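You operate a simulated robot arm through the tools that you are given. There is no shell and no other tool.

Carry out the task below with a simulated robot arm. There is one attempt and no reset: what you move stays moved.

Task
Tidy the desk: dust wiped off, tall grey box pushed next to the brown one, pencil stowed, drawer shut.
Fine: use the long white pad and put it back; leave the brown box and its tag; pencil in its rest. What is to be rubbed or washed off counts as gone when no trace of it is left.

It is judged by the outcome, as a careful person would: the job done as asked, and still so three seconds after it is handed in. It fails if anything else is knocked over, pushed out of place, dropped, spilled or broken.

Robot
A 6-joint arm with a two-finger gripper, fixed in place. Base frame: the origin is on the floor under the middle of its stand, x ahead of it, y to its left, z up; the work surface is at about z = 0.86. Lengths are in m, angles in rad, forces in N, time in s.
It reaches about 1.637 m from its shoulder. Its first joint turns from -2.897 to 2.897 rad. Payload 3.43 kg.
Tool frame: the origin (TCP) lies between the finger pads and is the grasp point; the fingertips stand 0.02 m ahead of it; z points along the fingers, y is the line along which they close. The gripper opens to 0.19 m; its body begins 0.248 m behind the TCP.
Orientation is that of the tool frame in the base frame, as a unit quaternion [x, y, z, w]. With the fingers straight down and closing along the base's y, the tool's x points along the base's -x, its y along +y and its z along -z.

Tools
- The arm moves only by the tool send_rows. Its argument "deltas" is a list of rows, each a list of 3 entries, a list of its own where there are three numbers: the turn, a rotation vector about the base's x, y, z in rad, then the shift along the base's x, y, z in m, then the opening in per cent of the stroke, from 0 (shut) to 100 (fully open). In form: [[[wx, wy, wz], [x, y, z], fingers], ...]. A call has 1 to 20 rows; each row shifts and turns the commanded pose from where the row before left it. A row lasts 0.2 s, in which the tool goes at most 0.05 m and 0.15 rad; a call with a longer step from one row to the next is refused whole, and so is a gripper value outside its range. Where a pose cannot be reached the arm comes as near as it can. A force on the tool above 40 N (or 10 N above the force at the start of the call, whichever is more), or a blocked arm, ends the call early, and 0.2 s more pass. The fingers move at their own pace (about 0.045 m/s each) and stop on an object; they squeeze with about 24 N. The grip force told is the motor's: it shows also when the fingers shut on nothing. Time passes only in rows, and 0.2 s behind the last, so rows that do not move let the fingers close. It gives the time, the measured TCP pose, the force on the tool (base axes), the opening and the grip force at its end, in the units of the frame above (readings bear some noise), with the torque about the TCP (base axes, N m) and any sound that the robot's microphone picked up, and new pictures: "show" is both (left out), scene, wrist or none.
- Cameras (640 x 400 px; columns grow to the right, rows downward): "scene" is fixed at [0.4121, 0.5002, 1.4329]; the picture's right is [-0.30, -0.95, 0.00], its down [-0.71, 0.22, -0.67] and it looks along [0.64, -0.20, -0.74] (base axes); focal length 312 px, centre (320, 200). "wrist" rides on the gripper at [0.07, -0.008, -0.288] in the tool frame; the picture's right is [0.12, 0.99, 0.00], its down [-0.96, 0.12, -0.25] and it looks along [-0.25, 0.03, 0.97] (tool axes); focal length 261 px, centre (320, 200). There is no depth. A picture from a camera that has moved, and an enlarged one, comes with that camera's place and axes in the base frame and with its lens. The place of the scene camera against the robot may be out by one fixed shift of up to 0.018 m in any direction.
- move_column(by): slides the trunk up (or, below 0, down) by that many m; the arm rides with it, the base frame stays. It gives what a move gives, with no picture.
- zoom(camera, box): a new picture of the part [left, top, right, bottom] of that camera's present view, enlarged. The clock stands still meanwhile.
- job_done(): hands the job in; it is judged then, once.

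Places have to be worked out from the pictures, the camera data and where the tool is seen. Open the gripper and draw the arm clear of the work before you hand the job in, unless the task says otherwise.

The tools are called after ">>>" as a command line: name --argument value ..., lists and objects as JSON in quotes. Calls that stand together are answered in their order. send_rows: Moves the arm, as the interface text tells. Its arguments: {"type":"object","properties":{"deltas":{"type":"array"},"show":{"type":"string","enum":["both","scene","wrist","none"]}},"required":["deltas"]} The other tools are called the same way: move_column (by) moves the trunk up or down; zoom (camera, box) takes an enlarged picture of a part of a camera's view; job_done () hands the job in.

At the start:

```text
time: 0.0
eef_pos: [0.7453, 0.3577, 1.0953]
orientation: [0.0, 1.0, 0.0, 0.0]
contact_force: [0.9, 0.7, 0.2]
torque: [0.03, -0.02, 0.0]
finger_gap: 0.1901
grasp_force: 0.0
trunk travel left (down, up): [-0.175, 0.065]
```

scene: 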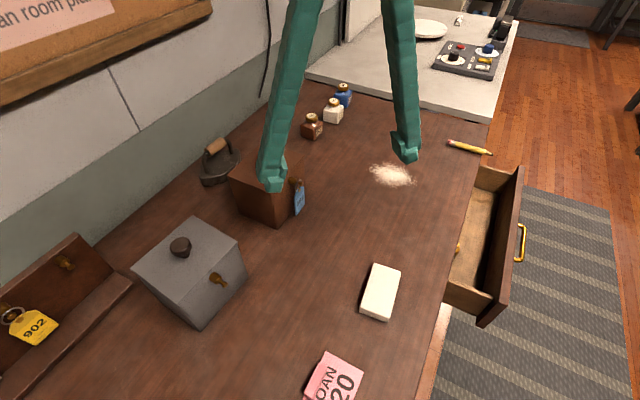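
wrist: 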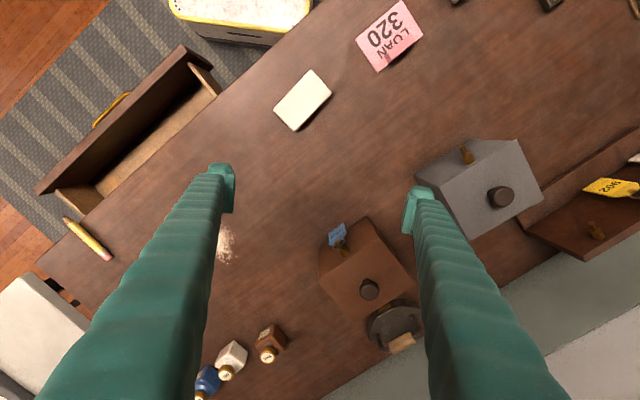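

I start by looking closer at the scene before moving anything.

>>> zoom --camera "scene" --box '[100, 120, 340, 270]'

>>> zoom --camera "scene" --box '[340, 120, 540, 330]'

>>> zoom --camera "wrist" --box '[0, 0, 340, 280]'

>>> zoom --camera "wrist" --box '[300, 100, 640, 400]'

```text
2.67 times, centred on (220, 195) of scene
camera zoom: at [0.4121, 0.5002, 1.4329], right [-0.3, -0.95, 0.0], down [-0.71, 0.22, -0.67], along [0.64, -0.2, -0.74], focal length 832 px, centre (587, 213)
```

zoom: 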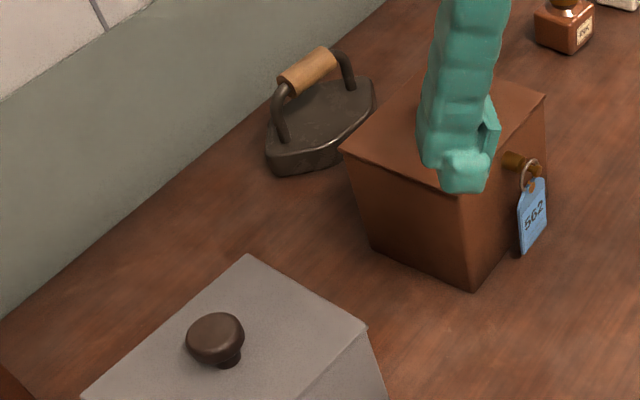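

```text
1.90 times, centred on (440, 225) of scene
camera zoom: at [0.4121, 0.5002, 1.4329], right [-0.3, -0.95, 0.0], down [-0.71, 0.22, -0.67], along [0.64, -0.2, -0.74], focal length 594 px, centre (91, 152)
```

zoom: 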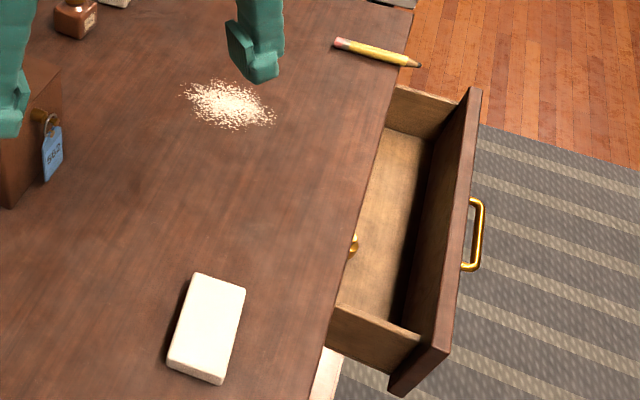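

```text
1.43 times, centred on (170, 140) of wrist
camera zoom: at [0.6754, 0.3494, 1.3815], right [-0.12, 0.99, 0.0], down [0.96, 0.12, 0.25], along [0.25, 0.03, -0.97], focal length 372 px, centre (534, 286)
```

zoom: 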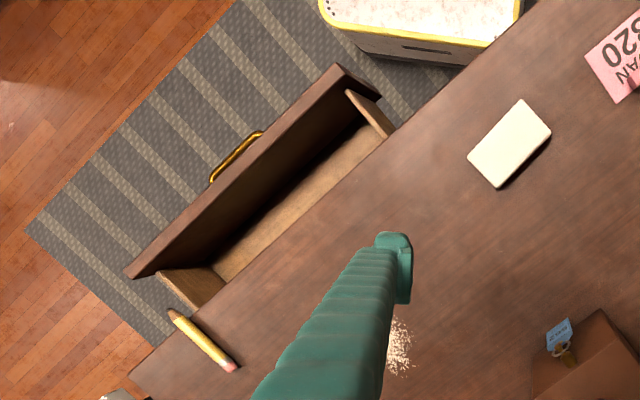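

```text
1.33 times, centred on (470, 250) of wrist
camera zoom: at [0.6754, 0.3494, 1.3815], right [-0.12, 0.99, 0.0], down [0.96, 0.12, 0.25], along [0.25, 0.03, -0.97], focal length 348 px, centre (120, 133)
```

zoom: 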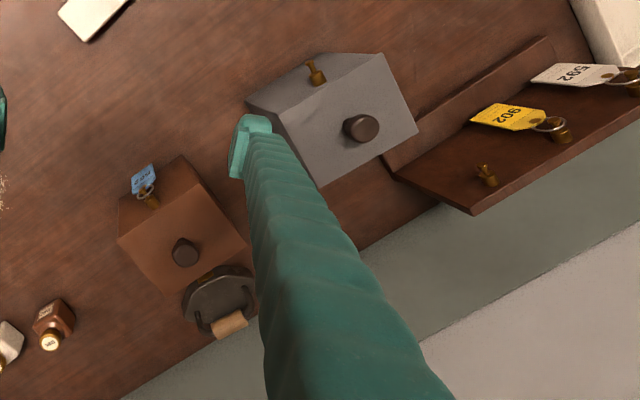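

The desk edge runs diagonally (its inward normal is about [0.69, 0.73]), and the drawer is open towards the robot by roughly 0.12 m. No pencil rest is visible yet, so I raise the arm and move it towards the drawer for a better overhead view.

>>> send_rows --deltas '[[[0, 0, 0], [0, 0, 0.045], 100], [[0, 0, 0], [-0.01, -0.02, 0.04], 100], [[0, 0, 0], [-0.02, -0.03, 0.03], 100], [[0, 0, 0], [-0.02, -0.04, 0.02], 100], [[0, 0, 0], [-0.02, -0.04, 0.01], 100], [[0, 0, 0], [-0.02, -0.04, 0.01], 100], [[0, 0, 0], [-0.02, -0.04, 0.01], 100], [[0, 0, 0], [-0.02, -0.04, 0], 100]]' --show "both"

```text
time: 1.8
eef_pos: [0.6146, 0.1072, 1.2597]
orientation: [0.0, 1.0, -0.001, 0.0]
contact_force: [0.7, 0.0, -0.1]
torque: [-0.13, 0.09, 0.04]
finger_gap: 0.1899
grasp_force: 0.1
trunk travel left (down, up): [-0.175, 0.065]
camera wrist: at [0.5444, 0.0989, 1.5456], right [-0.12, 0.99, 0.0], down [0.96, 0.12, 0.25], along [0.25, 0.03, -0.97], focal length 261 px, centre (320, 200)
```

scene: 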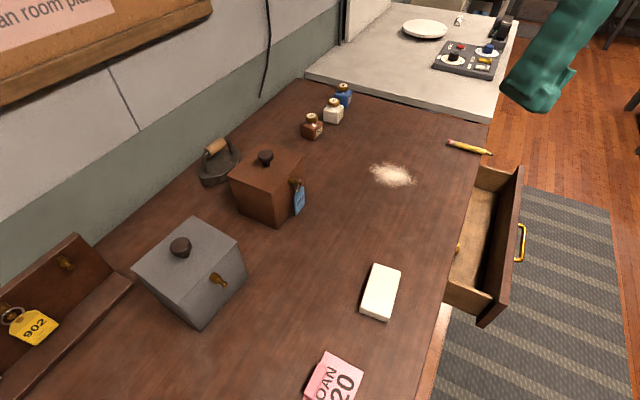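
wrist: 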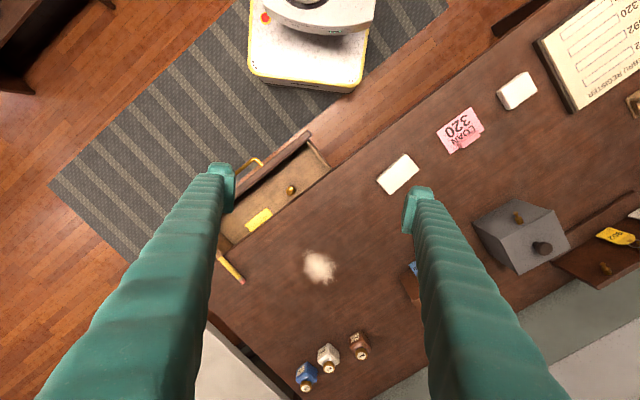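

The drawer now shows its inside, with a brass knob and something yellow, and a second, shorter white pad lies near the register book. I zoom in on both.

>>> zoom --camera "wrist" --box '[200, 110, 360, 300]'

>>> zoom --camera "wrist" --box '[360, 0, 640, 290]'

>>> zoom --camera "scene" --box '[100, 130, 340, 340]'

```text
2.11 times, centred on (280, 205) of wrist
camera zoom: at [0.5444, 0.0989, 1.5456], right [-0.12, 0.99, 0.0], down [0.96, 0.12, 0.25], along [0.25, 0.03, -0.97], focal length 549 px, centre (404, 190)
```

zoom: 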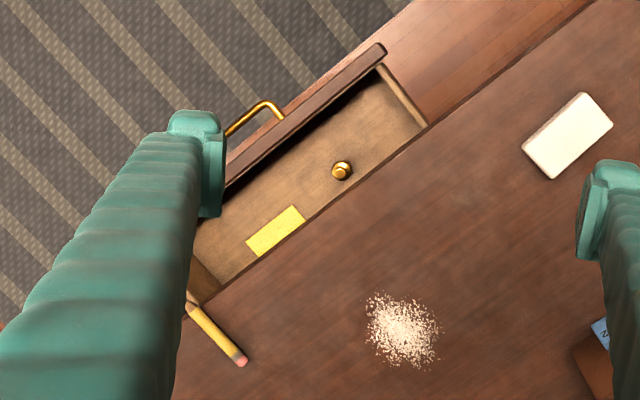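

```text
1.38 times, centred on (500, 145) of wrist
camera zoom: at [0.5444, 0.0989, 1.5456], right [-0.12, 0.99, 0.0], down [0.96, 0.12, 0.25], along [0.25, 0.03, -0.97], focal length 360 px, centre (72, 276)
```

zoom: 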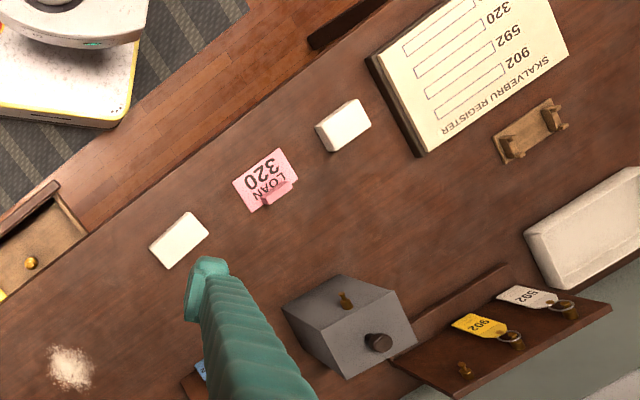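

```text
1.90 times, centred on (220, 235) of scene
camera zoom: at [0.4121, 0.5002, 1.4329], right [-0.3, -0.95, 0.0], down [-0.71, 0.22, -0.67], along [0.64, -0.2, -0.74], focal length 594 px, centre (510, 133)
```

zoom: 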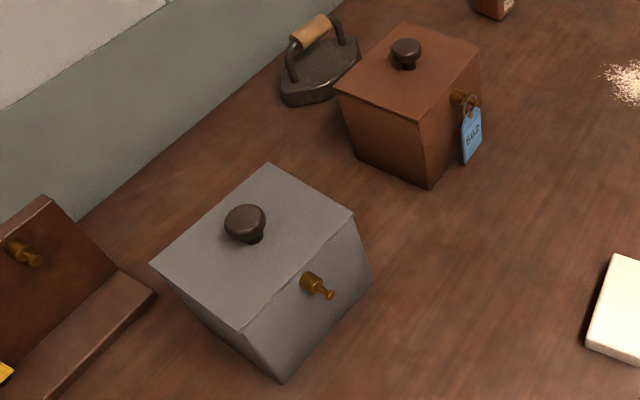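

On the left side of the desk, past the register book, there is a small wooden stand with two cradles, probably the pencil rest. I move over there at height to see it clearly and check for look-alikes.

>>> send_rows --deltas '[[[0, 0, 0], [-0.02, 0.045, 0], 100], [[0, 0, 0], [-0.02, 0.045, 0], 100], [[0, 0, 0], [-0.02, 0.045, 0], 100], [[0, 0, 0], [-0.02, 0.045, 0], 100], [[0, 0, 0], [-0.02, 0.045, 0], 100], [[0, 0, 0], [-0.02, 0.045, 0], 100], [[0, 0, 0], [-0.01, 0.045, 0], 100], [[0, 0, 0], [0, 0.045, 0], 100], [[0, 0, 0], [0, 0.045, 0], 100], [[0, 0, 0], [0, 0.045, 0], 100], [[0, 0, 0], [0, 0.045, 0], 100], [[0, 0, 0], [0, 0.045, 0], 100], [[0, 0, 0], [0, 0.045, 0], 100]]' --show "both"

```text
time: 4.6
eef_pos: [0.481, 0.6912, 1.257]
orientation: [0.0, 1.0, 0.004, 0.002]
contact_force: [0.3, -0.8, 0.7]
torque: [0.24, 0.01, -0.01]
finger_gap: 0.1901
grasp_force: 0.0
out of reach, approached as far as the arm can: row 13
trunk travel left (down, up): [-0.175, 0.065]
camera wrist: at [0.4109, 0.6814, 1.5422], right [-0.12, 0.99, 0.01], down [0.96, 0.11, 0.25], along [0.25, 0.04, -0.97], focal length 261 px, centre (320, 200)
```

scene: 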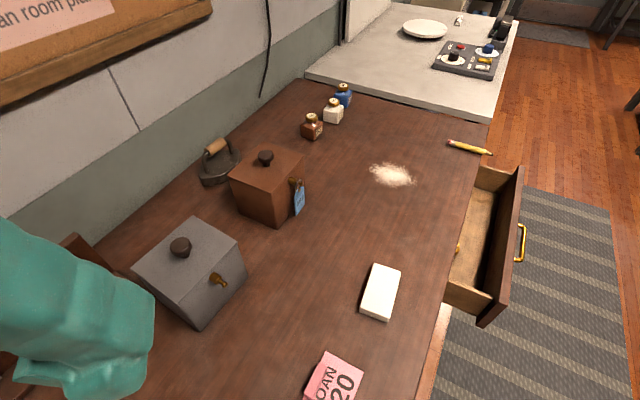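
wrist: 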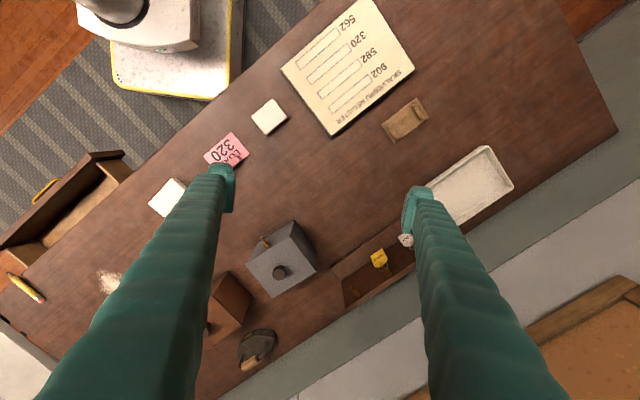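

The full desk is visible now; I zoom in on the wooden stand and on the boxes from above.

>>> zoom --camera "wrist" --box '[340, 60, 520, 240]'

>>> zoom --camera "wrist" --box '[180, 190, 360, 380]'

>>> zoom --camera "wrist" --box '[0, 130, 200, 330]'

```text
2.22 times, centred on (430, 150) of wrist
camera zoom: at [0.4109, 0.6814, 1.5422], right [-0.12, 0.99, 0.01], down [0.96, 0.11, 0.25], along [0.25, 0.04, -0.97], focal length 579 px, centre (76, 311)
```

zoom: 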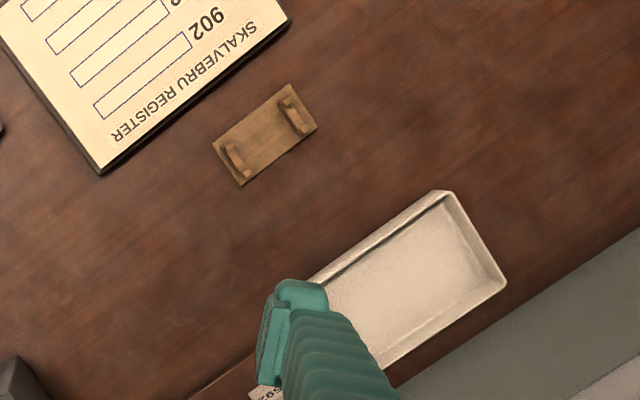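

```text
2.11 times, centred on (270, 285) of wrist
camera zoom: at [0.4109, 0.6814, 1.5422], right [-0.12, 0.99, 0.01], down [0.96, 0.11, 0.25], along [0.25, 0.04, -0.97], focal length 549 px, centre (425, 21)
```

zoom: 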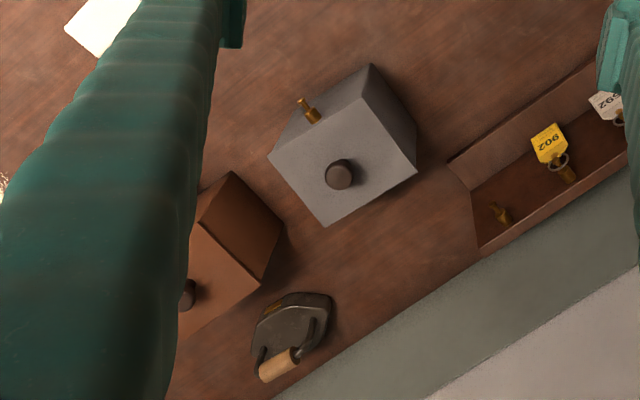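

```text
2.00 times, centred on (100, 230) of wrist
camera zoom: at [0.4109, 0.6814, 1.5422], right [-0.12, 0.99, 0.01], down [0.96, 0.11, 0.25], along [0.25, 0.04, -0.97], focal length 521 px, centre (760, 140)
```

zoom: 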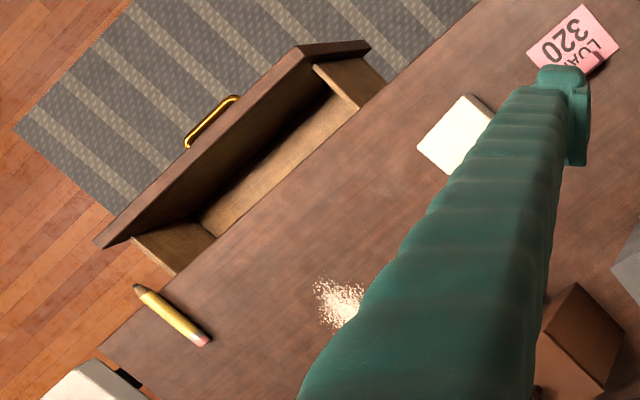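

The wooden stand at about (0.36, 0.89), aligned at 45° with the desk edge, is the pencil rest, and there is only one grey box with a brown one. I go first to the long white pad near (0.625, 0.31), turning the tool −45° to match its width.

>>> send_rows --deltas '[[[0, 0, 0], [0.005, -0.035, 0], 100], [[0, 0, -0.1], [0.012, -0.035, 0], 100], [[0, 0, -0.1], [0.012, -0.035, 0], 100], [[0, 0, -0.1], [0.012, -0.035, -0.01], 100], [[0, 0, -0.1], [0.012, -0.035, -0.02], 100], [[0, 0, -0.1], [0.012, -0.035, -0.02], 100], [[0, 0, -0.1], [0.012, -0.035, -0.02], 100], [[0, 0, -0.1], [0.012, -0.035, -0.02], 100], [[0, 0, -0.0854], [0.012, -0.035, -0.02], 100], [[0, 0, 0], [0.012, -0.03, -0.02], 100], [[0, 0, 0], [0.02, -0.018, -0.02], 100], [[0, 0, 0], [0.02, -0.018, -0.02], 100]]' --show "wrist"

```text
time: 7.2
eef_pos: [0.6354, 0.3133, 1.0869]
orientation: [0.383, 0.924, 0.0, 0.001]
contact_force: [-0.5, 0.3, -0.7]
torque: [0.01, -0.09, 0.01]
finger_gap: 0.1901
grasp_force: 0.0
trunk travel left (down, up): [-0.175, 0.065]
camera wrist: at [0.581, 0.3562, 1.3728], right [0.62, 0.79, 0.0], down [0.76, -0.6, 0.25], along [0.19, -0.15, -0.97], focal length 261 px, centre (320, 200)
```

wrist: 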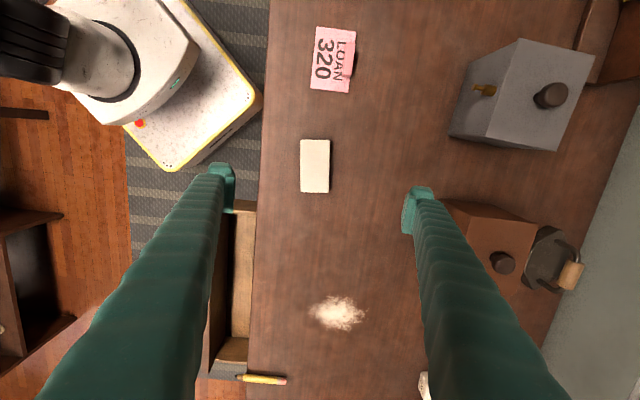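

The pad's top centre works out at about (0.622, 0.3125), long axis at about −39°, so it is skewed some 6° from the tool. I centre over it, correct the yaw by +0.11 and come down partway.

>>> send_rows --deltas '[[[0, 0, 0.06], [-0.007, -0.001, -0.02], 100], [[0, 0, 0.05], [-0.006, 0, -0.03], 100], [[0, 0, 0], [0, 0, -0.03], 100], [[0, 0, 0], [0, 0, -0.03], 60], [[0, 0, 0], [0, 0, -0.01], 60], [[0, 0, 0], [0, 0, 0], 60]]' --show "both"

```text
time: 8.6
eef_pos: [0.6231, 0.3095, 0.9649]
orientation: [0.331, 0.943, 0.0, 0.0]
contact_force: [0.6, -0.4, 0.2]
torque: [0.0, -0.02, 0.02]
finger_gap: 0.119
grasp_force: 0.1
trunk travel left (down, up): [-0.175, 0.065]
camera wrist: at [0.5642, 0.3463, 1.2513], right [0.53, 0.85, 0.0], down [0.82, -0.51, 0.25], along [0.21, -0.13, -0.97], focal length 261 px, centre (320, 200)
```

scene: 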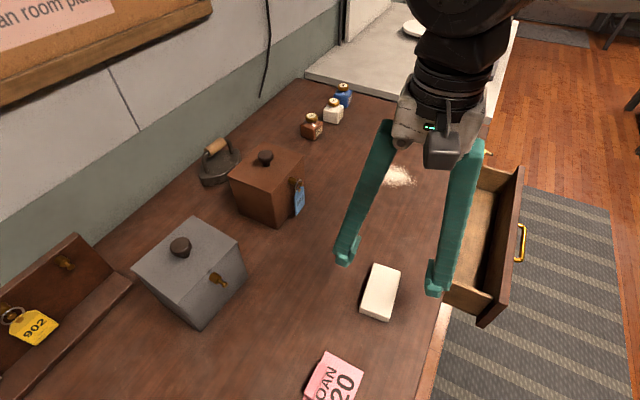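
wrist: 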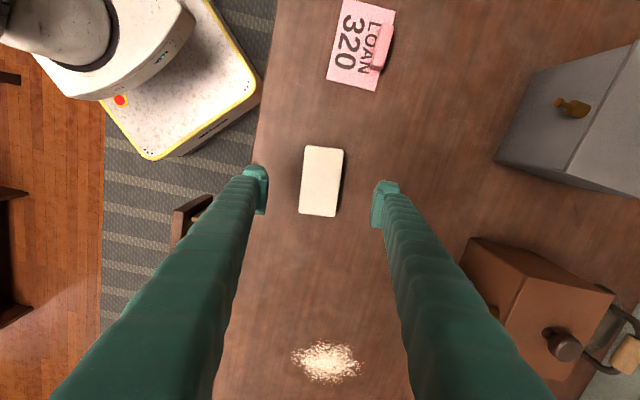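

The pad is between the fingers, centre about (0.622, 0.313), with yaw matched. I lower to just above the desk (TCP z ≈ 0.888), then close.

>>> send_rows --deltas '[[[0, 0, 0], [-0.001, 0.0035, -0.03], 60], [[0, 0, 0], [0, 0, -0.025], 60], [[0, 0, 0], [0, 0, -0.012], 60], [[0, 0, 0], [0, 0, -0.008], 60], [[0, 0, 0], [0, 0, 0], 60]]' --show "both"

```text
time: 9.8
eef_pos: [0.622, 0.3121, 0.8913]
orientation: [0.331, 0.944, 0.0, 0.0]
contact_force: [0.4, 1.2, -0.4]
torque: [-0.02, -0.02, -0.02]
finger_gap: 0.1143
grasp_force: 0.1
trunk travel left (down, up): [-0.175, 0.065]
camera wrist: at [0.5629, 0.3486, 1.1772], right [0.53, 0.85, 0.0], down [0.82, -0.51, 0.25], along [0.21, -0.13, -0.97], focal length 261 px, centre (320, 200)
```

scene: 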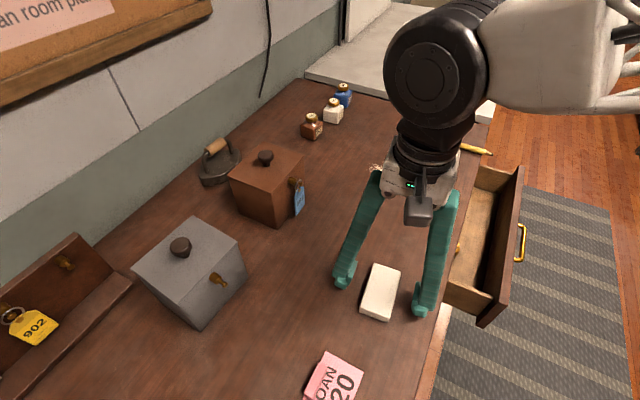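
wrist: 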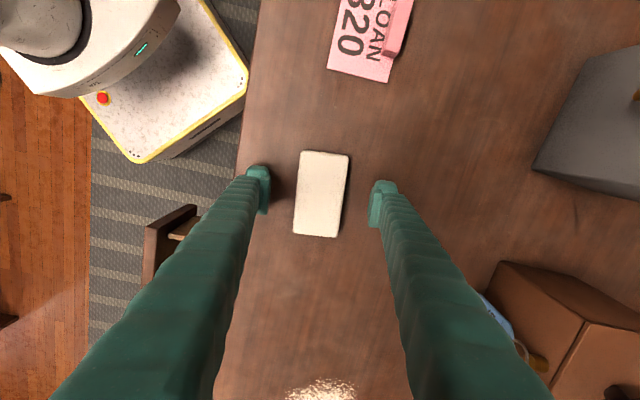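

The pad sits centred under the tool. I zoom in to judge pad thickness and fingertip clearance before closing.

>>> zoom --camera "scene" --box '[320, 240, 460, 340]'

>>> zoom --camera "wrist" --box '[230, 130, 410, 250]'

```text
4.00 times, centred on (390, 290) of scene
camera zoom: at [0.4121, 0.5002, 1.4329], right [-0.3, -0.95, 0.0], down [-0.71, 0.22, -0.67], along [0.64, -0.2, -0.74], focal length 1248 px, centre (40, -160)
```

zoom: 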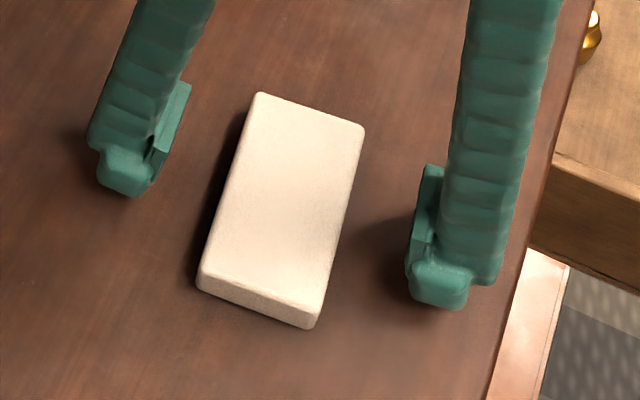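

```text
3.33 times, centred on (320, 190) of wrist
camera zoom: at [0.5629, 0.3486, 1.1772], right [0.53, 0.85, 0.0], down [0.82, -0.51, 0.25], along [0.21, -0.13, -0.97], focal length 869 px, centre (320, 233)
```

zoom: 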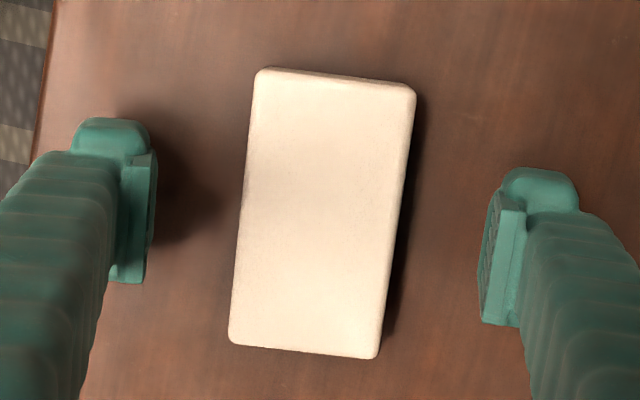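

The pad is about 2 cm thick, so I go 6 mm lower for a deeper hold and close the fingers slowly.

>>> send_rows --deltas '[[[0, 0, 0], [0, 0.0005, -0.006], 60], [[0, 0, 0], [0, 0, 0], 40], [[0, 0, 0], [0, 0, 0], 30], [[0, 0, 0], [0, 0, 0], 22], [[0, 0, 0], [0, 0, 0], 20], [[0, 0, 0], [0, 0, 0], 20], [[0, 0, 0], [0, 0, 0], 20]]' --show "wrist"

```text
time: 11.4
eef_pos: [0.6219, 0.3124, 0.8847]
orientation: [0.331, 0.943, 0.0, 0.0]
contact_force: [1.2, 0.0, 0.8]
torque: [0.02, 0.0, -0.02]
finger_gap: 0.0535
grasp_force: 24.4
trunk travel left (down, up): [-0.175, 0.065]
camera wrist: at [0.5629, 0.3496, 1.1711], right [0.53, 0.85, 0.0], down [0.82, -0.51, 0.25], along [0.21, -0.13, -0.97], focal length 261 px, centre (320, 200)
```

wrist: 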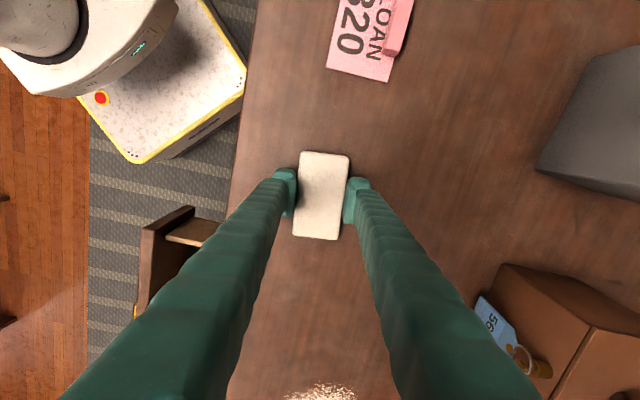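

Gripped firmly (gap 0.0535 m). I lift the pad 3 cm and carry it to the near side of the dust, whose centre I put at about (0.913, 0.143).

>>> send_rows --deltas '[[[0, 0, 0], [0, 0, 0.03], 20], [[0, 0, 0], [0.0254, -0.0275, 0.01], 20], [[0, 0, 0], [0.0254, -0.0275, 0], 20], [[0, 0, 0], [0.0254, -0.0275, 0], 20], [[0, 0, 0], [0.0254, -0.0275, 0], 20], [[0, 0, 0], [0.0254, -0.0275, 0], 20], [[0, 0, 0], [0.0254, -0.0275, 0], 20], [[0, 0, 0], [0.0254, -0.0275, 0], 20], [[0, 0, 0], [0.0254, -0.0275, 0], 20], [[0, 0, 0], [0.0254, -0.0275, 0], 20], [[0, 0, 0], [0, 0, 0], 20]]' --show "both"

```text
time: 13.8
eef_pos: [0.8496, 0.0656, 0.9233]
orientation: [0.331, 0.944, 0.0, 0.0]
contact_force: [0.4, 0.2, 0.1]
torque: [-0.02, 0.03, 0.01]
finger_gap: 0.0537
grasp_force: 24.6
trunk travel left (down, up): [-0.175, 0.065]
camera wrist: at [0.7899, 0.102, 1.2095], right [0.53, 0.85, 0.0], down [0.82, -0.51, 0.25], along [0.21, -0.13, -0.97], focal length 261 px, centre (320, 200)
```

scene: 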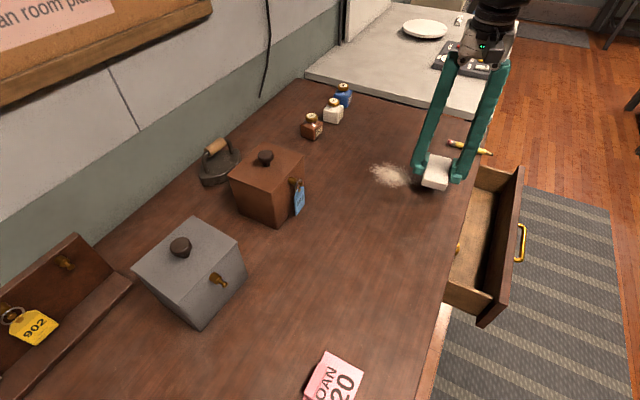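
wrist: 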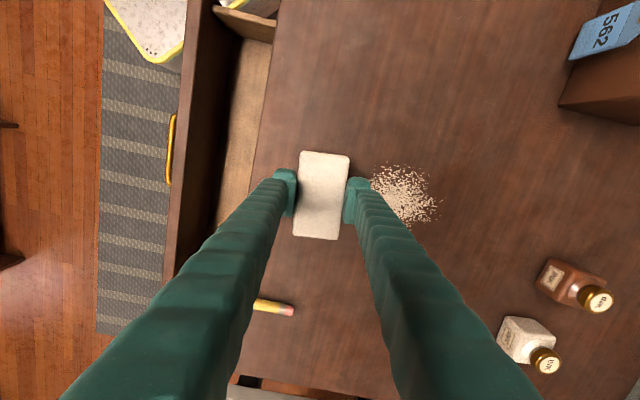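

The pad hovers just beside the dust. I lower it to the desk with slight pressure and check the force before sweeping.

>>> send_rows --deltas '[[[0, 0, 0], [0, 0, -0.025], 20], [[0, 0, 0], [0, 0, -0.012], 20], [[0, 0, 0], [0, 0, -0.004], 20], [[0, 0, 0], [0, 0, -0.002], 20], [[0, 0, 0], [0, 0, 0], 20]]' --show "none"

```text
time: 15.0
eef_pos: [0.8514, 0.0645, 0.8853]
orientation: [0.331, 0.943, 0.0, 0.002]
contact_force: [0.7, -0.4, 34.4]
torque: [-0.1, 0.01, -0.01]
finger_gap: 0.0535
grasp_force: 24.5
trunk travel left (down, up): [-0.175, 0.065]
```

34 N is more than needed, so I ease up 2 mm and make the first sweep across the dust.

>>> send_rows --deltas '[[[0, 0, 0], [0, 0, 0.002], 20], [[0, 0, 0], [0.0188, 0.0234, 0], 20], [[0, 0, 0], [0.0188, 0.0234, 0], 20], [[0, 0, 0], [0.0188, 0.0234, 0], 20], [[0, 0, 0], [0.0188, 0.0234, 0], 20], [[0, 0, 0], [0.0188, 0.0234, 0], 20], [[0, 0, 0], [0.0188, 0.0234, 0], 20], [[0, 0, 0], [0.0188, 0.0234, 0], 20]]' --show "both"

```text
time: 16.8
eef_pos: [0.9838, 0.228, 0.8852]
orientation: [0.333, 0.943, -0.001, -0.001]
contact_force: [0.1, -0.4, -0.2]
torque: [0.07, -0.07, -0.02]
finger_gap: 0.0535
grasp_force: 23.6
trunk travel left (down, up): [-0.175, 0.065]
camera wrist: at [0.9241, 0.2649, 1.1697], right [0.53, 0.85, 0.0], down [0.82, -0.51, 0.25], along [0.21, -0.13, -0.97], focal length 261 px, centre (320, 200)
```

scene: 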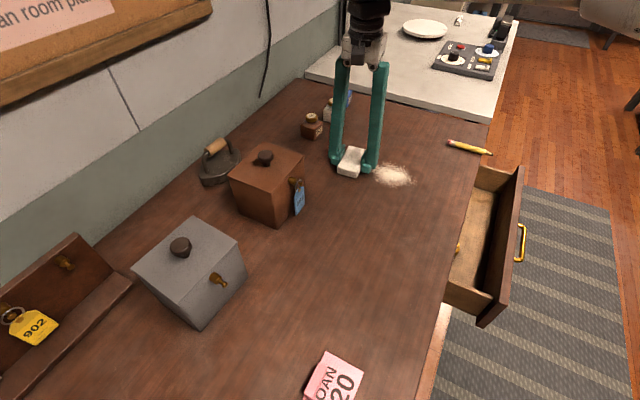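
wrist: 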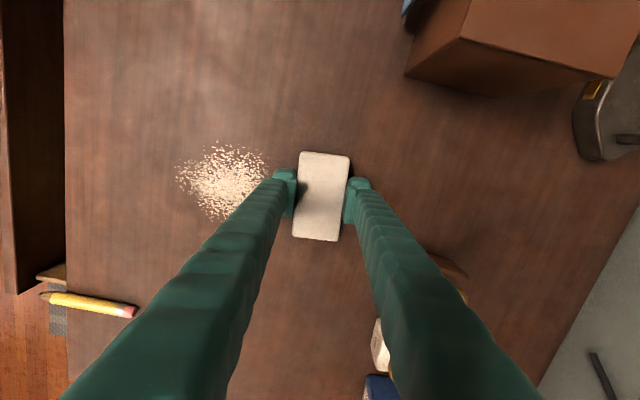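

That pass hovered without contact (force about 0), and the dust is unchanged. I press down in small increments to get around 10–15 N.

>>> send_rows --deltas '[[[0, 0, 0], [0, 0, -0.001], 20], [[0, 0, 0], [0, 0, 0], 20]]' --show "none"

>>> zoom --camera "wrist" --box '[150, 120, 370, 260]'

```text
time: 17.4
eef_pos: [0.9839, 0.2282, 0.8816]
orientation: [0.331, 0.944, 0.001, -0.001]
contact_force: [0.1, 0.0, 0.4]
torque: [-0.01, 0.01, 0.01]
finger_gap: 0.0533
grasp_force: 24.0
trunk travel left (down, up): [-0.175, 0.065]
```

```text
2.86 times, centred on (260, 190) of wrist
camera zoom: at [0.924, 0.2655, 1.1683], right [0.53, 0.85, 0.0], down [0.82, -0.51, 0.25], along [0.21, -0.13, -0.97], focal length 745 px, centre (491, 229)
```

zoom: 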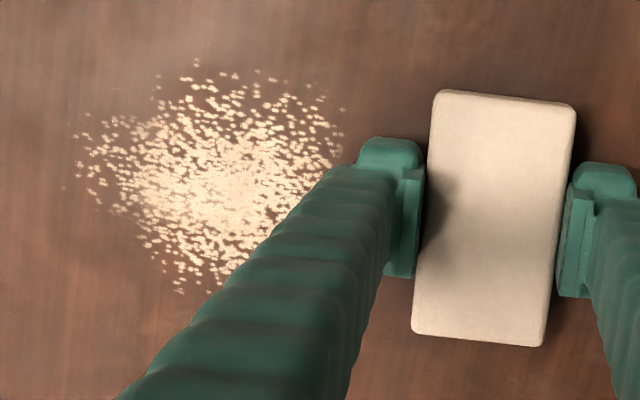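

Still no contact, so I lower another 1 mm at a time.

>>> send_rows --deltas '[[[0, 0, 0], [0, 0, -0.001], 20], [[0, 0, 0], [0, 0, 0], 20]]' --show "none"

```text
time: 18.0
eef_pos: [0.9834, 0.2292, 0.8806]
orientation: [0.332, 0.943, 0.0, 0.0]
contact_force: [-0.9, -0.8, 3.8]
torque: [0.02, 0.05, 0.01]
finger_gap: 0.0534
grasp_force: 24.4
trunk travel left (down, up): [-0.175, 0.065]
```

Light contact now (about 4 N). I add a little more pressure and sweep back across the dust.

>>> send_rows --deltas '[[[0, 0, 0], [0, 0, -0.0007], 20], [[0, 0, 0], [-0.0188, -0.0234, 0], 20], [[0, 0, 0], [-0.0188, -0.0234, 0], 20], [[0, 0, 0], [-0.0188, -0.0234, 0], 20], [[0, 0, 0], [-0.0188, -0.0234, 0], 20]]' --show "wrist"

```text
time: 19.2
eef_pos: [0.9071, 0.1368, 0.8811]
orientation: [0.331, 0.944, -0.001, 0.0]
contact_force: [1.5, 1.7, 11.6]
torque: [0.07, -0.05, 0.02]
finger_gap: 0.0537
grasp_force: 23.8
trunk travel left (down, up): [-0.175, 0.065]
camera wrist: at [0.8498, 0.1735, 1.1668], right [0.53, 0.85, 0.0], down [0.82, -0.51, 0.25], along [0.21, -0.13, -0.97], focal length 261 px, centre (320, 200)
```

wrist: 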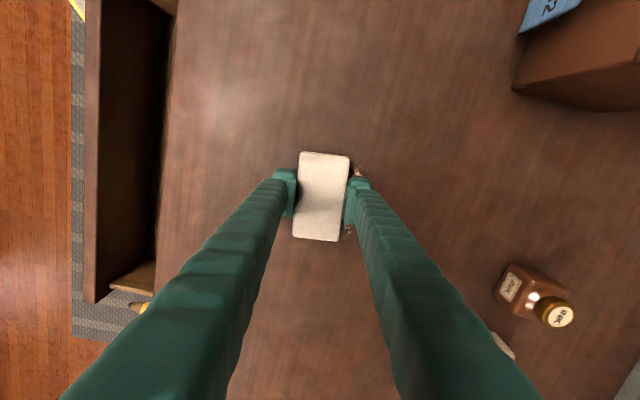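

With about 11 N the dust is coming off; a few specks remain at the pad's ends. I finish this stroke and make parallel passes shifted to both sides.

>>> send_rows --deltas '[[[0, 0, 0], [-0.0188, -0.0234, 0], 20], [[0, 0, 0], [-0.0188, -0.0234, 0], 20], [[0, 0, 0], [-0.0188, -0.0234, 0], 20], [[0, 0, 0], [0.0273, -0.0219, 0], 20], [[0, 0, 0], [0.0188, 0.0234, 0], 20], [[0, 0, 0], [0.0188, 0.0234, 0], 20], [[0, 0, 0], [0.0188, 0.0234, 0], 20], [[0, 0, 0], [0.0188, 0.0234, 0], 20], [[0, 0, 0], [0.0188, 0.0234, 0], 20], [[0, 0, 0], [0.0188, 0.0234, 0], 20], [[0, 0, 0], [0.0188, 0.0234, 0], 20]]' --show "both"

```text
time: 21.6
eef_pos: [1.0111, 0.2034, 0.8821]
orientation: [0.332, 0.943, 0.0, 0.0]
contact_force: [-0.1, -0.9, 0.7]
torque: [0.05, -0.04, 0.01]
finger_gap: 0.0534
grasp_force: 23.9
trunk travel left (down, up): [-0.175, 0.065]
camera wrist: at [0.9509, 0.2416, 1.1679], right [0.53, 0.85, 0.0], down [0.82, -0.51, 0.25], along [0.21, -0.13, -0.97], focal length 261 px, centre (320, 200)
```

scene: 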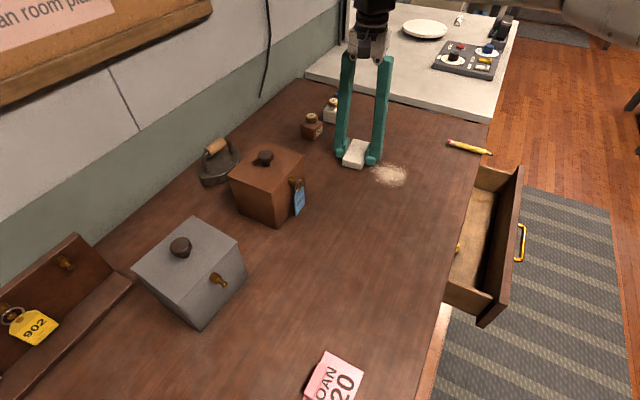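
wrist: 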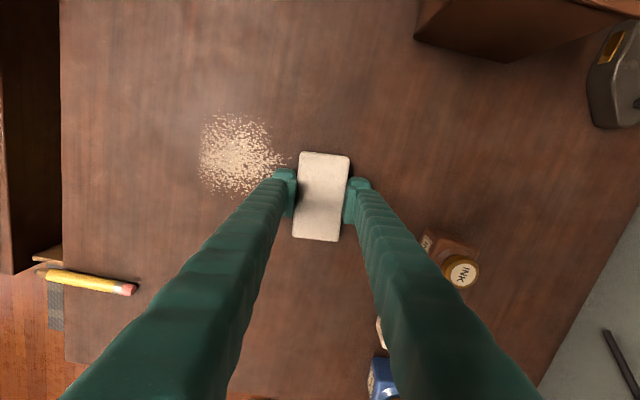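

The dust thinned but is not gone, and pressure faded at the far end. I add 1 mm of press and sweep again, watching the force.

>>> send_rows --deltas '[[[0, 0, 0], [-0.0203, 0.0163, 0], 20], [[0, 0, 0], [0, 0, -0.0012], 20], [[0, 0, 0], [-0.0188, -0.0234, 0], 20], [[0, 0, 0], [-0.0188, -0.0234, 0], 20], [[0, 0, 0], [-0.0188, -0.0234, 0], 20]]' --show "none"

```text
time: 22.8
eef_pos: [0.9321, 0.152, 0.8796]
orientation: [0.331, 0.944, 0.001, 0.0]
contact_force: [1.4, 2.0, 14.1]
torque: [0.05, -0.14, -0.07]
finger_gap: 0.0536
grasp_force: 24.0
trunk travel left (down, up): [-0.175, 0.065]
```

14 N at the centre is good; I keep scrubbing back and forth here.

>>> send_rows --deltas '[[[0, 0, 0], [-0.0188, -0.0234, 0], 20], [[0, 0, 0], [-0.0188, -0.0234, 0], 20], [[0, 0, 0], [-0.0188, -0.0234, 0], 20], [[0, 0, 0], [-0.0156, 0.0125, 0], 20], [[0, 0, 0], [0.0188, 0.0234, 0], 20], [[0, 0, 0], [0.0188, 0.0234, 0], 20], [[0, 0, 0], [0.0188, 0.0234, 0], 20], [[0, 0, 0], [0.0188, 0.0234, 0], 20], [[0, 0, 0], [0.0188, 0.0234, 0], 20], [[0, 0, 0], [0.0188, 0.0234, 0], 20]]' --show "wrist"

```text
time: 25.0
eef_pos: [0.9736, 0.2342, 0.8825]
orientation: [0.332, 0.943, 0.001, 0.0]
contact_force: [0.1, -0.6, 0.7]
torque: [0.08, -0.05, -0.05]
finger_gap: 0.0534
grasp_force: 24.3
trunk travel left (down, up): [-0.175, 0.065]
camera wrist: at [0.9138, 0.271, 1.1677], right [0.53, 0.85, 0.0], down [0.82, -0.51, 0.25], along [0.21, -0.13, -0.97], focal length 261 px, centre (320, 200)
```

wrist: 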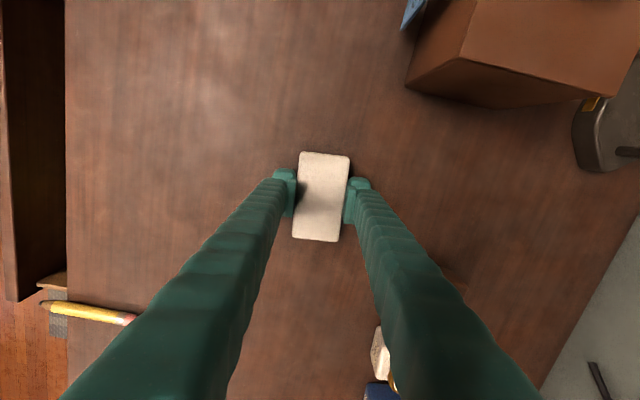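

The dust looks gone in this view; I lift slightly and zoom in from both cameras to check for traces.

>>> send_rows --deltas '[[[0, 0, 0], [0, 0, 0.03], 20], [[0, 0, 0], [-0.01, 0.03, 0.02], 20], [[0, 0, 0], [-0.02, 0.04, 0.02], 20], [[0, 0, 0], [0, 0, 0], 20]]' --show "both"

>>> zoom --camera "wrist" --box '[100, 120, 300, 320]'

>>> zoom --camera "scene" --box '[330, 130, 450, 220]'

```text
time: 26.0
eef_pos: [0.9416, 0.3073, 0.9488]
orientation: [0.332, 0.943, 0.001, 0.0]
contact_force: [-0.3, -0.5, -0.5]
torque: [-0.02, -0.02, 0.02]
finger_gap: 0.0535
grasp_force: 23.6
trunk travel left (down, up): [-0.175, 0.065]
camera wrist: at [0.8826, 0.3441, 1.2349], right [0.53, 0.85, 0.0], down [0.82, -0.51, 0.25], along [0.21, -0.13, -0.97], focal length 261 px, centre (320, 200)
```

scene: 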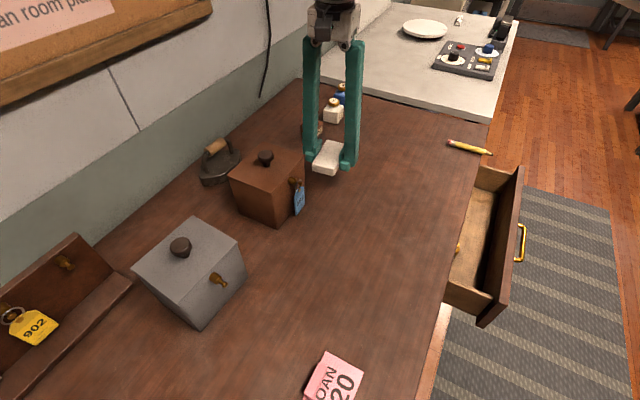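
wrist: 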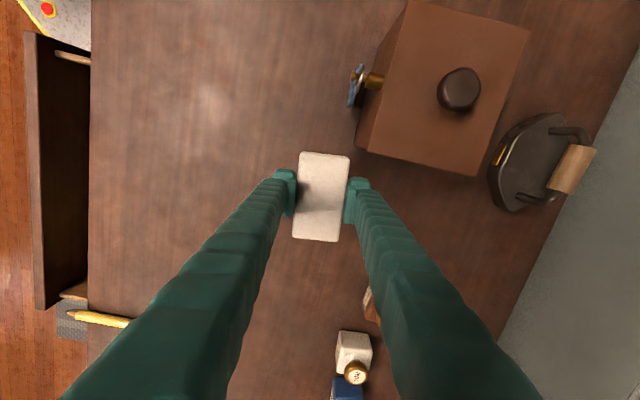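

```text
2.00 times, centred on (200, 220) of wrist
camera zoom: at [0.8826, 0.3441, 1.2349], right [0.53, 0.85, 0.0], down [0.82, -0.51, 0.25], along [0.21, -0.13, -0.97], focal length 521 px, centre (560, 160)
```

zoom: 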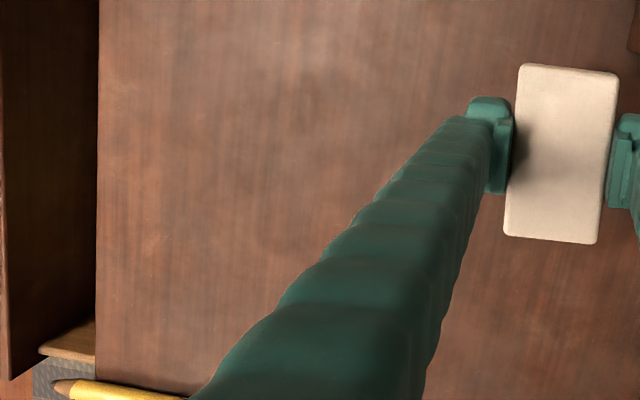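

```text
4.44 times, centred on (390, 175) of scene
camera zoom: at [0.4121, 0.5002, 1.4329], right [-0.3, -0.95, 0.0], down [-0.71, 0.22, -0.67], along [0.64, -0.2, -0.74], focal length 1387 px, centre (9, 311)
```

zoom: 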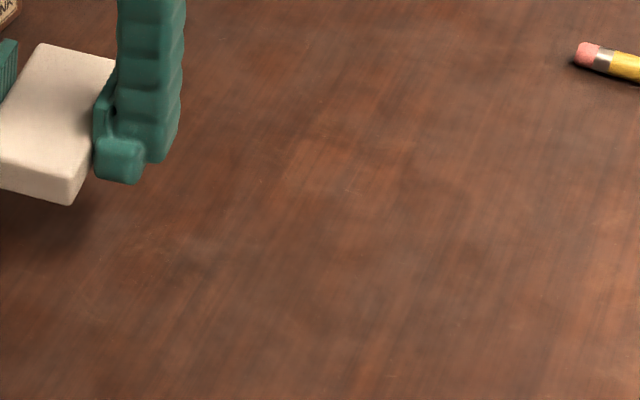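

No trace visible from either camera. To be sure no faint residue remains, I make one more light scrubbing pass over the same area, keeping clear of the brown box.

>>> send_rows --deltas '[[[0, 0, 0], [0.008, -0.04, 0], 20], [[0, 0, 0], [0.015, -0.04, 0], 20], [[0, 0, 0], [0.009, -0.036, -0.03], 20], [[0, 0, 0], [0, 0, -0.03], 20], [[0, 0, 0], [0, 0, -0.01], 20], [[0, 0, 0], [0, 0, -0.0003], 20], [[0, 0, 0], [-0.0188, -0.0234, 0], 20], [[0, 0, 0], [-0.0188, -0.0234, 0], 20], [[0, 0, 0], [-0.0188, -0.0234, 0], 20], [[0, 0, 0], [-0.0188, -0.0234, 0], 20]]' --show "none"

```text
time: 28.2
eef_pos: [0.8984, 0.0935, 0.879]
orientation: [0.332, 0.943, -0.001, 0.0]
contact_force: [-4.5, -3.2, 7.7]
torque: [0.14, -0.14, -0.02]
finger_gap: 0.0536
grasp_force: 23.6
trunk travel left (down, up): [-0.175, 0.065]
```

Good contact. I shift sideways and sweep back over the other half, then return once more.

>>> send_rows --deltas '[[[0, 0, 0], [-0.029, 0.023, 0], 20], [[0, 0, 0], [0, 0, -0.0005], 20], [[0, 0, 0], [0.0188, 0.0234, 0], 20], [[0, 0, 0], [0.0188, 0.0234, 0], 20], [[0, 0, 0], [0.0188, 0.0234, 0], 20], [[0, 0, 0], [0.0188, 0.0234, 0], 20], [[0, 0, 0], [-0.0188, -0.0234, 0], 20], [[0, 0, 0], [-0.0188, -0.0234, 0], 20], [[0, 0, 0], [-0.0188, -0.0234, 0], 20], [[0, 0, 0], [-0.0188, -0.0234, 0], 20]]' --show "none"

```text
time: 30.4
eef_pos: [0.872, 0.1201, 0.8791]
orientation: [0.333, 0.943, -0.001, 0.001]
contact_force: [6.6, 6.2, 27.9]
torque: [-0.08, 0.05, -0.69]
finger_gap: 0.0532
grasp_force: 23.9
trunk travel left (down, up): [-0.175, 0.065]
```

Scrubbing done. I lift the pad and look at the wiped area while carrying it back towards its original place.

>>> send_rows --deltas '[[[0, 0, 0], [0, 0, 0.03], 20], [[0, 0, 0], [0, 0, 0.03], 20], [[0, 0, 0], [-0.0312, 0.024, 0.01], 20], [[0, 0, 0], [-0.0312, 0.024, 0.01], 20], [[0, 0, 0], [-0.0312, 0.024, 0], 20], [[0, 0, 0], [-0.0312, 0.024, 0], 20], [[0, 0, 0], [-0.0312, 0.024, 0], 20], [[0, 0, 0], [-0.0312, 0.024, 0], 20], [[0, 0, 0], [-0.0312, 0.024, 0], 20], [[0, 0, 0], [-0.0312, 0.024, 0], 20], [[0, 0, 0], [0, 0, 0], 20]]' --show "both"

>>> zoom --camera "scene" --box '[330, 130, 450, 220]'

>>> zoom --camera "wrist" --box '[220, 240, 420, 400]'

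```text
time: 32.8
eef_pos: [0.6216, 0.3102, 0.9584]
orientation: [0.331, 0.943, 0.0, 0.001]
contact_force: [0.0, -0.2, -0.2]
torque: [0.01, -0.02, 0.02]
finger_gap: 0.0534
grasp_force: 24.1
trunk travel left (down, up): [-0.175, 0.065]
camera wrist: at [0.5627, 0.3465, 1.2447], right [0.53, 0.85, 0.0], down [0.82, -0.51, 0.25], along [0.21, -0.13, -0.97], focal length 261 px, centre (320, 200)
```

scene: 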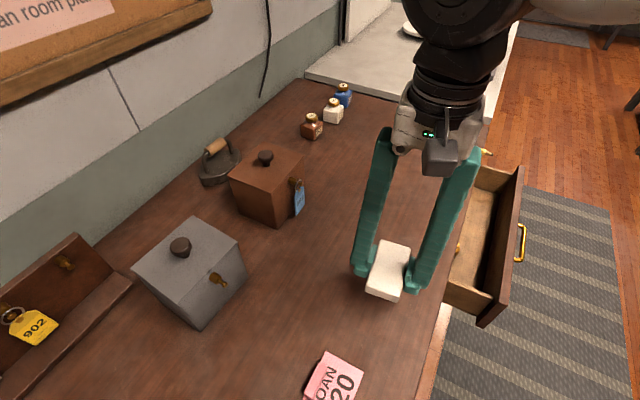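
wrist: 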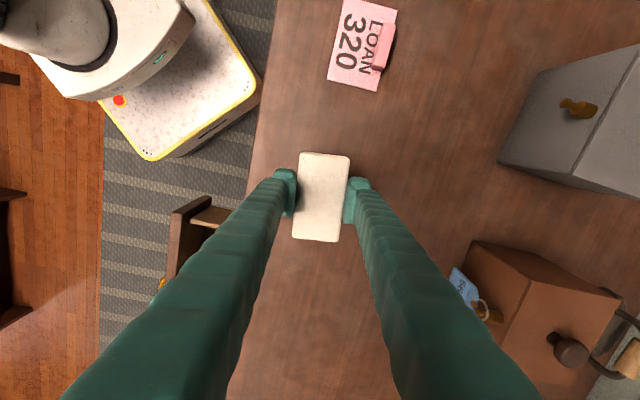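

```text
4.44 times, centred on (390, 175) of scene
camera zoom: at [0.4121, 0.5002, 1.4329], right [-0.3, -0.95, 0.0], down [-0.71, 0.22, -0.67], along [0.64, -0.2, -0.74], focal length 1387 px, centre (9, 311)
```

zoom: 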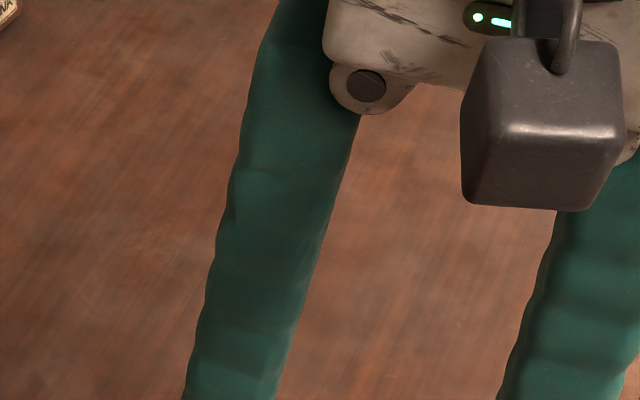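

```text
2.50 times, centred on (320, 320) of wrist
camera zoom: at [0.5627, 0.3465, 1.2447], right [0.53, 0.85, 0.0], down [0.82, -0.51, 0.25], along [0.21, -0.13, -0.97], focal length 652 px, centre (320, -100)
```

zoom: 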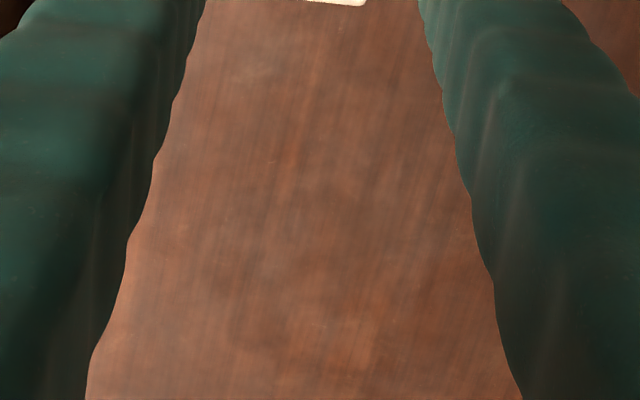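

The wiped area is clean and the pad hasn't shifted in the grip. I lower it onto its original spot in small steps, watching for contact.

>>> send_rows --deltas '[[[0, 0, 0], [0, 0.0015, -0.03], 20], [[0, 0, 0], [0, 0, -0.03], 20], [[0, 0, 0], [0, 0, -0.012], 20], [[0, 0, 0], [0, 0, -0.003], 20], [[0, 0, 0], [0, 0, 0], 20]]' --show "none"

```text
time: 34.0
eef_pos: [0.6217, 0.3122, 0.8838]
orientation: [0.331, 0.944, -0.001, -0.001]
contact_force: [0.4, -0.3, -0.5]
torque: [0.0, -0.02, 0.0]
finger_gap: 0.0535
grasp_force: 24.0
trunk travel left (down, up): [-0.175, 0.065]
```

The pose matches the pick-up place; no contact yet at z 0.884, so I go down another 1.5 mm.

>>> send_rows --deltas '[[[0, 0, 0], [0, 0, -0.0015], 20], [[0, 0, 0], [0, 0, 0], 20]]' --show "none"

```text
time: 34.6
eef_pos: [0.6207, 0.3131, 0.8821]
orientation: [0.331, 0.944, 0.0, -0.001]
contact_force: [-0.4, -1.6, 1.0]
torque: [-0.01, 0.02, 0.0]
finger_gap: 0.0538
grasp_force: 24.4
trunk travel left (down, up): [-0.175, 0.065]
```

Nearly touching; 1 mm more to seat the pad, then I'll check the force.

>>> send_rows --deltas '[[[0, 0, 0], [0, 0, -0.001], 20], [[0, 0, 0], [0, 0, 0], 20]]' --show "none"

```text
time: 35.2
eef_pos: [0.622, 0.313, 0.8825]
orientation: [0.332, 0.943, 0.0, 0.0]
contact_force: [0.0, -0.2, 0.2]
torque: [-0.01, 0.01, -0.02]
finger_gap: 0.0539
grasp_force: 24.5
trunk travel left (down, up): [-0.175, 0.065]
```

>>> send_rows --deltas '[[[0, 0, 0], [0, 0, -0.0012], 20], [[0, 0, 0], [0, 0, 0], 20]]' --show "none"

```text
time: 35.8
eef_pos: [0.6216, 0.313, 0.8804]
orientation: [0.331, 0.944, 0.0, 0.0]
contact_force: [0.7, 1.0, 0.0]
torque: [0.01, 0.03, 0.0]
finger_gap: 0.0534
grasp_force: 24.1
trunk travel left (down, up): [-0.175, 0.065]
```

Still no contact force at 0.880; I take one more millimetre.

>>> send_rows --deltas '[[[0, 0, 0], [0, 0, -0.001], 20], [[0, 0, 0], [0, 0, 0], 20]]' --show "none"

>>> zoom --camera "scene" --box '[320, 220, 460, 330]'

```text
time: 36.4
eef_pos: [0.6228, 0.3131, 0.8795]
orientation: [0.331, 0.944, -0.001, 0.0]
contact_force: [0.5, 0.4, 0.5]
torque: [0.03, 0.0, 0.03]
finger_gap: 0.0535
grasp_force: 23.9
trunk travel left (down, up): [-0.175, 0.065]
```

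```text
3.64 times, centred on (390, 275) of scene
camera zoom: at [0.4121, 0.5002, 1.4329], right [-0.3, -0.95, 0.0], down [-0.71, 0.22, -0.67], along [0.64, -0.2, -0.74], focal length 1135 px, centre (66, -73)
```

zoom: 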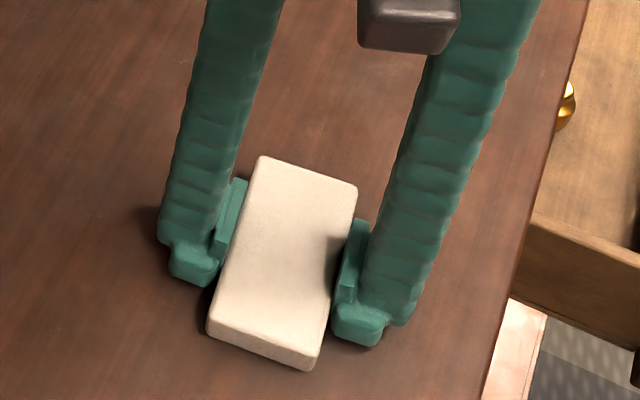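

>>> send_rows --deltas '[[[0, 0, 0], [0, 0, -0.001], 20], [[0, 0, 0], [0, 0, 0], 20]]' --show "none"

```text
time: 37.0
eef_pos: [0.6211, 0.3134, 0.8799]
orientation: [0.332, 0.943, 0.001, 0.0]
contact_force: [1.8, 2.6, 13.6]
torque: [-0.14, 0.11, -0.03]
finger_gap: 0.0536
grasp_force: 24.0
trunk travel left (down, up): [-0.175, 0.065]
```

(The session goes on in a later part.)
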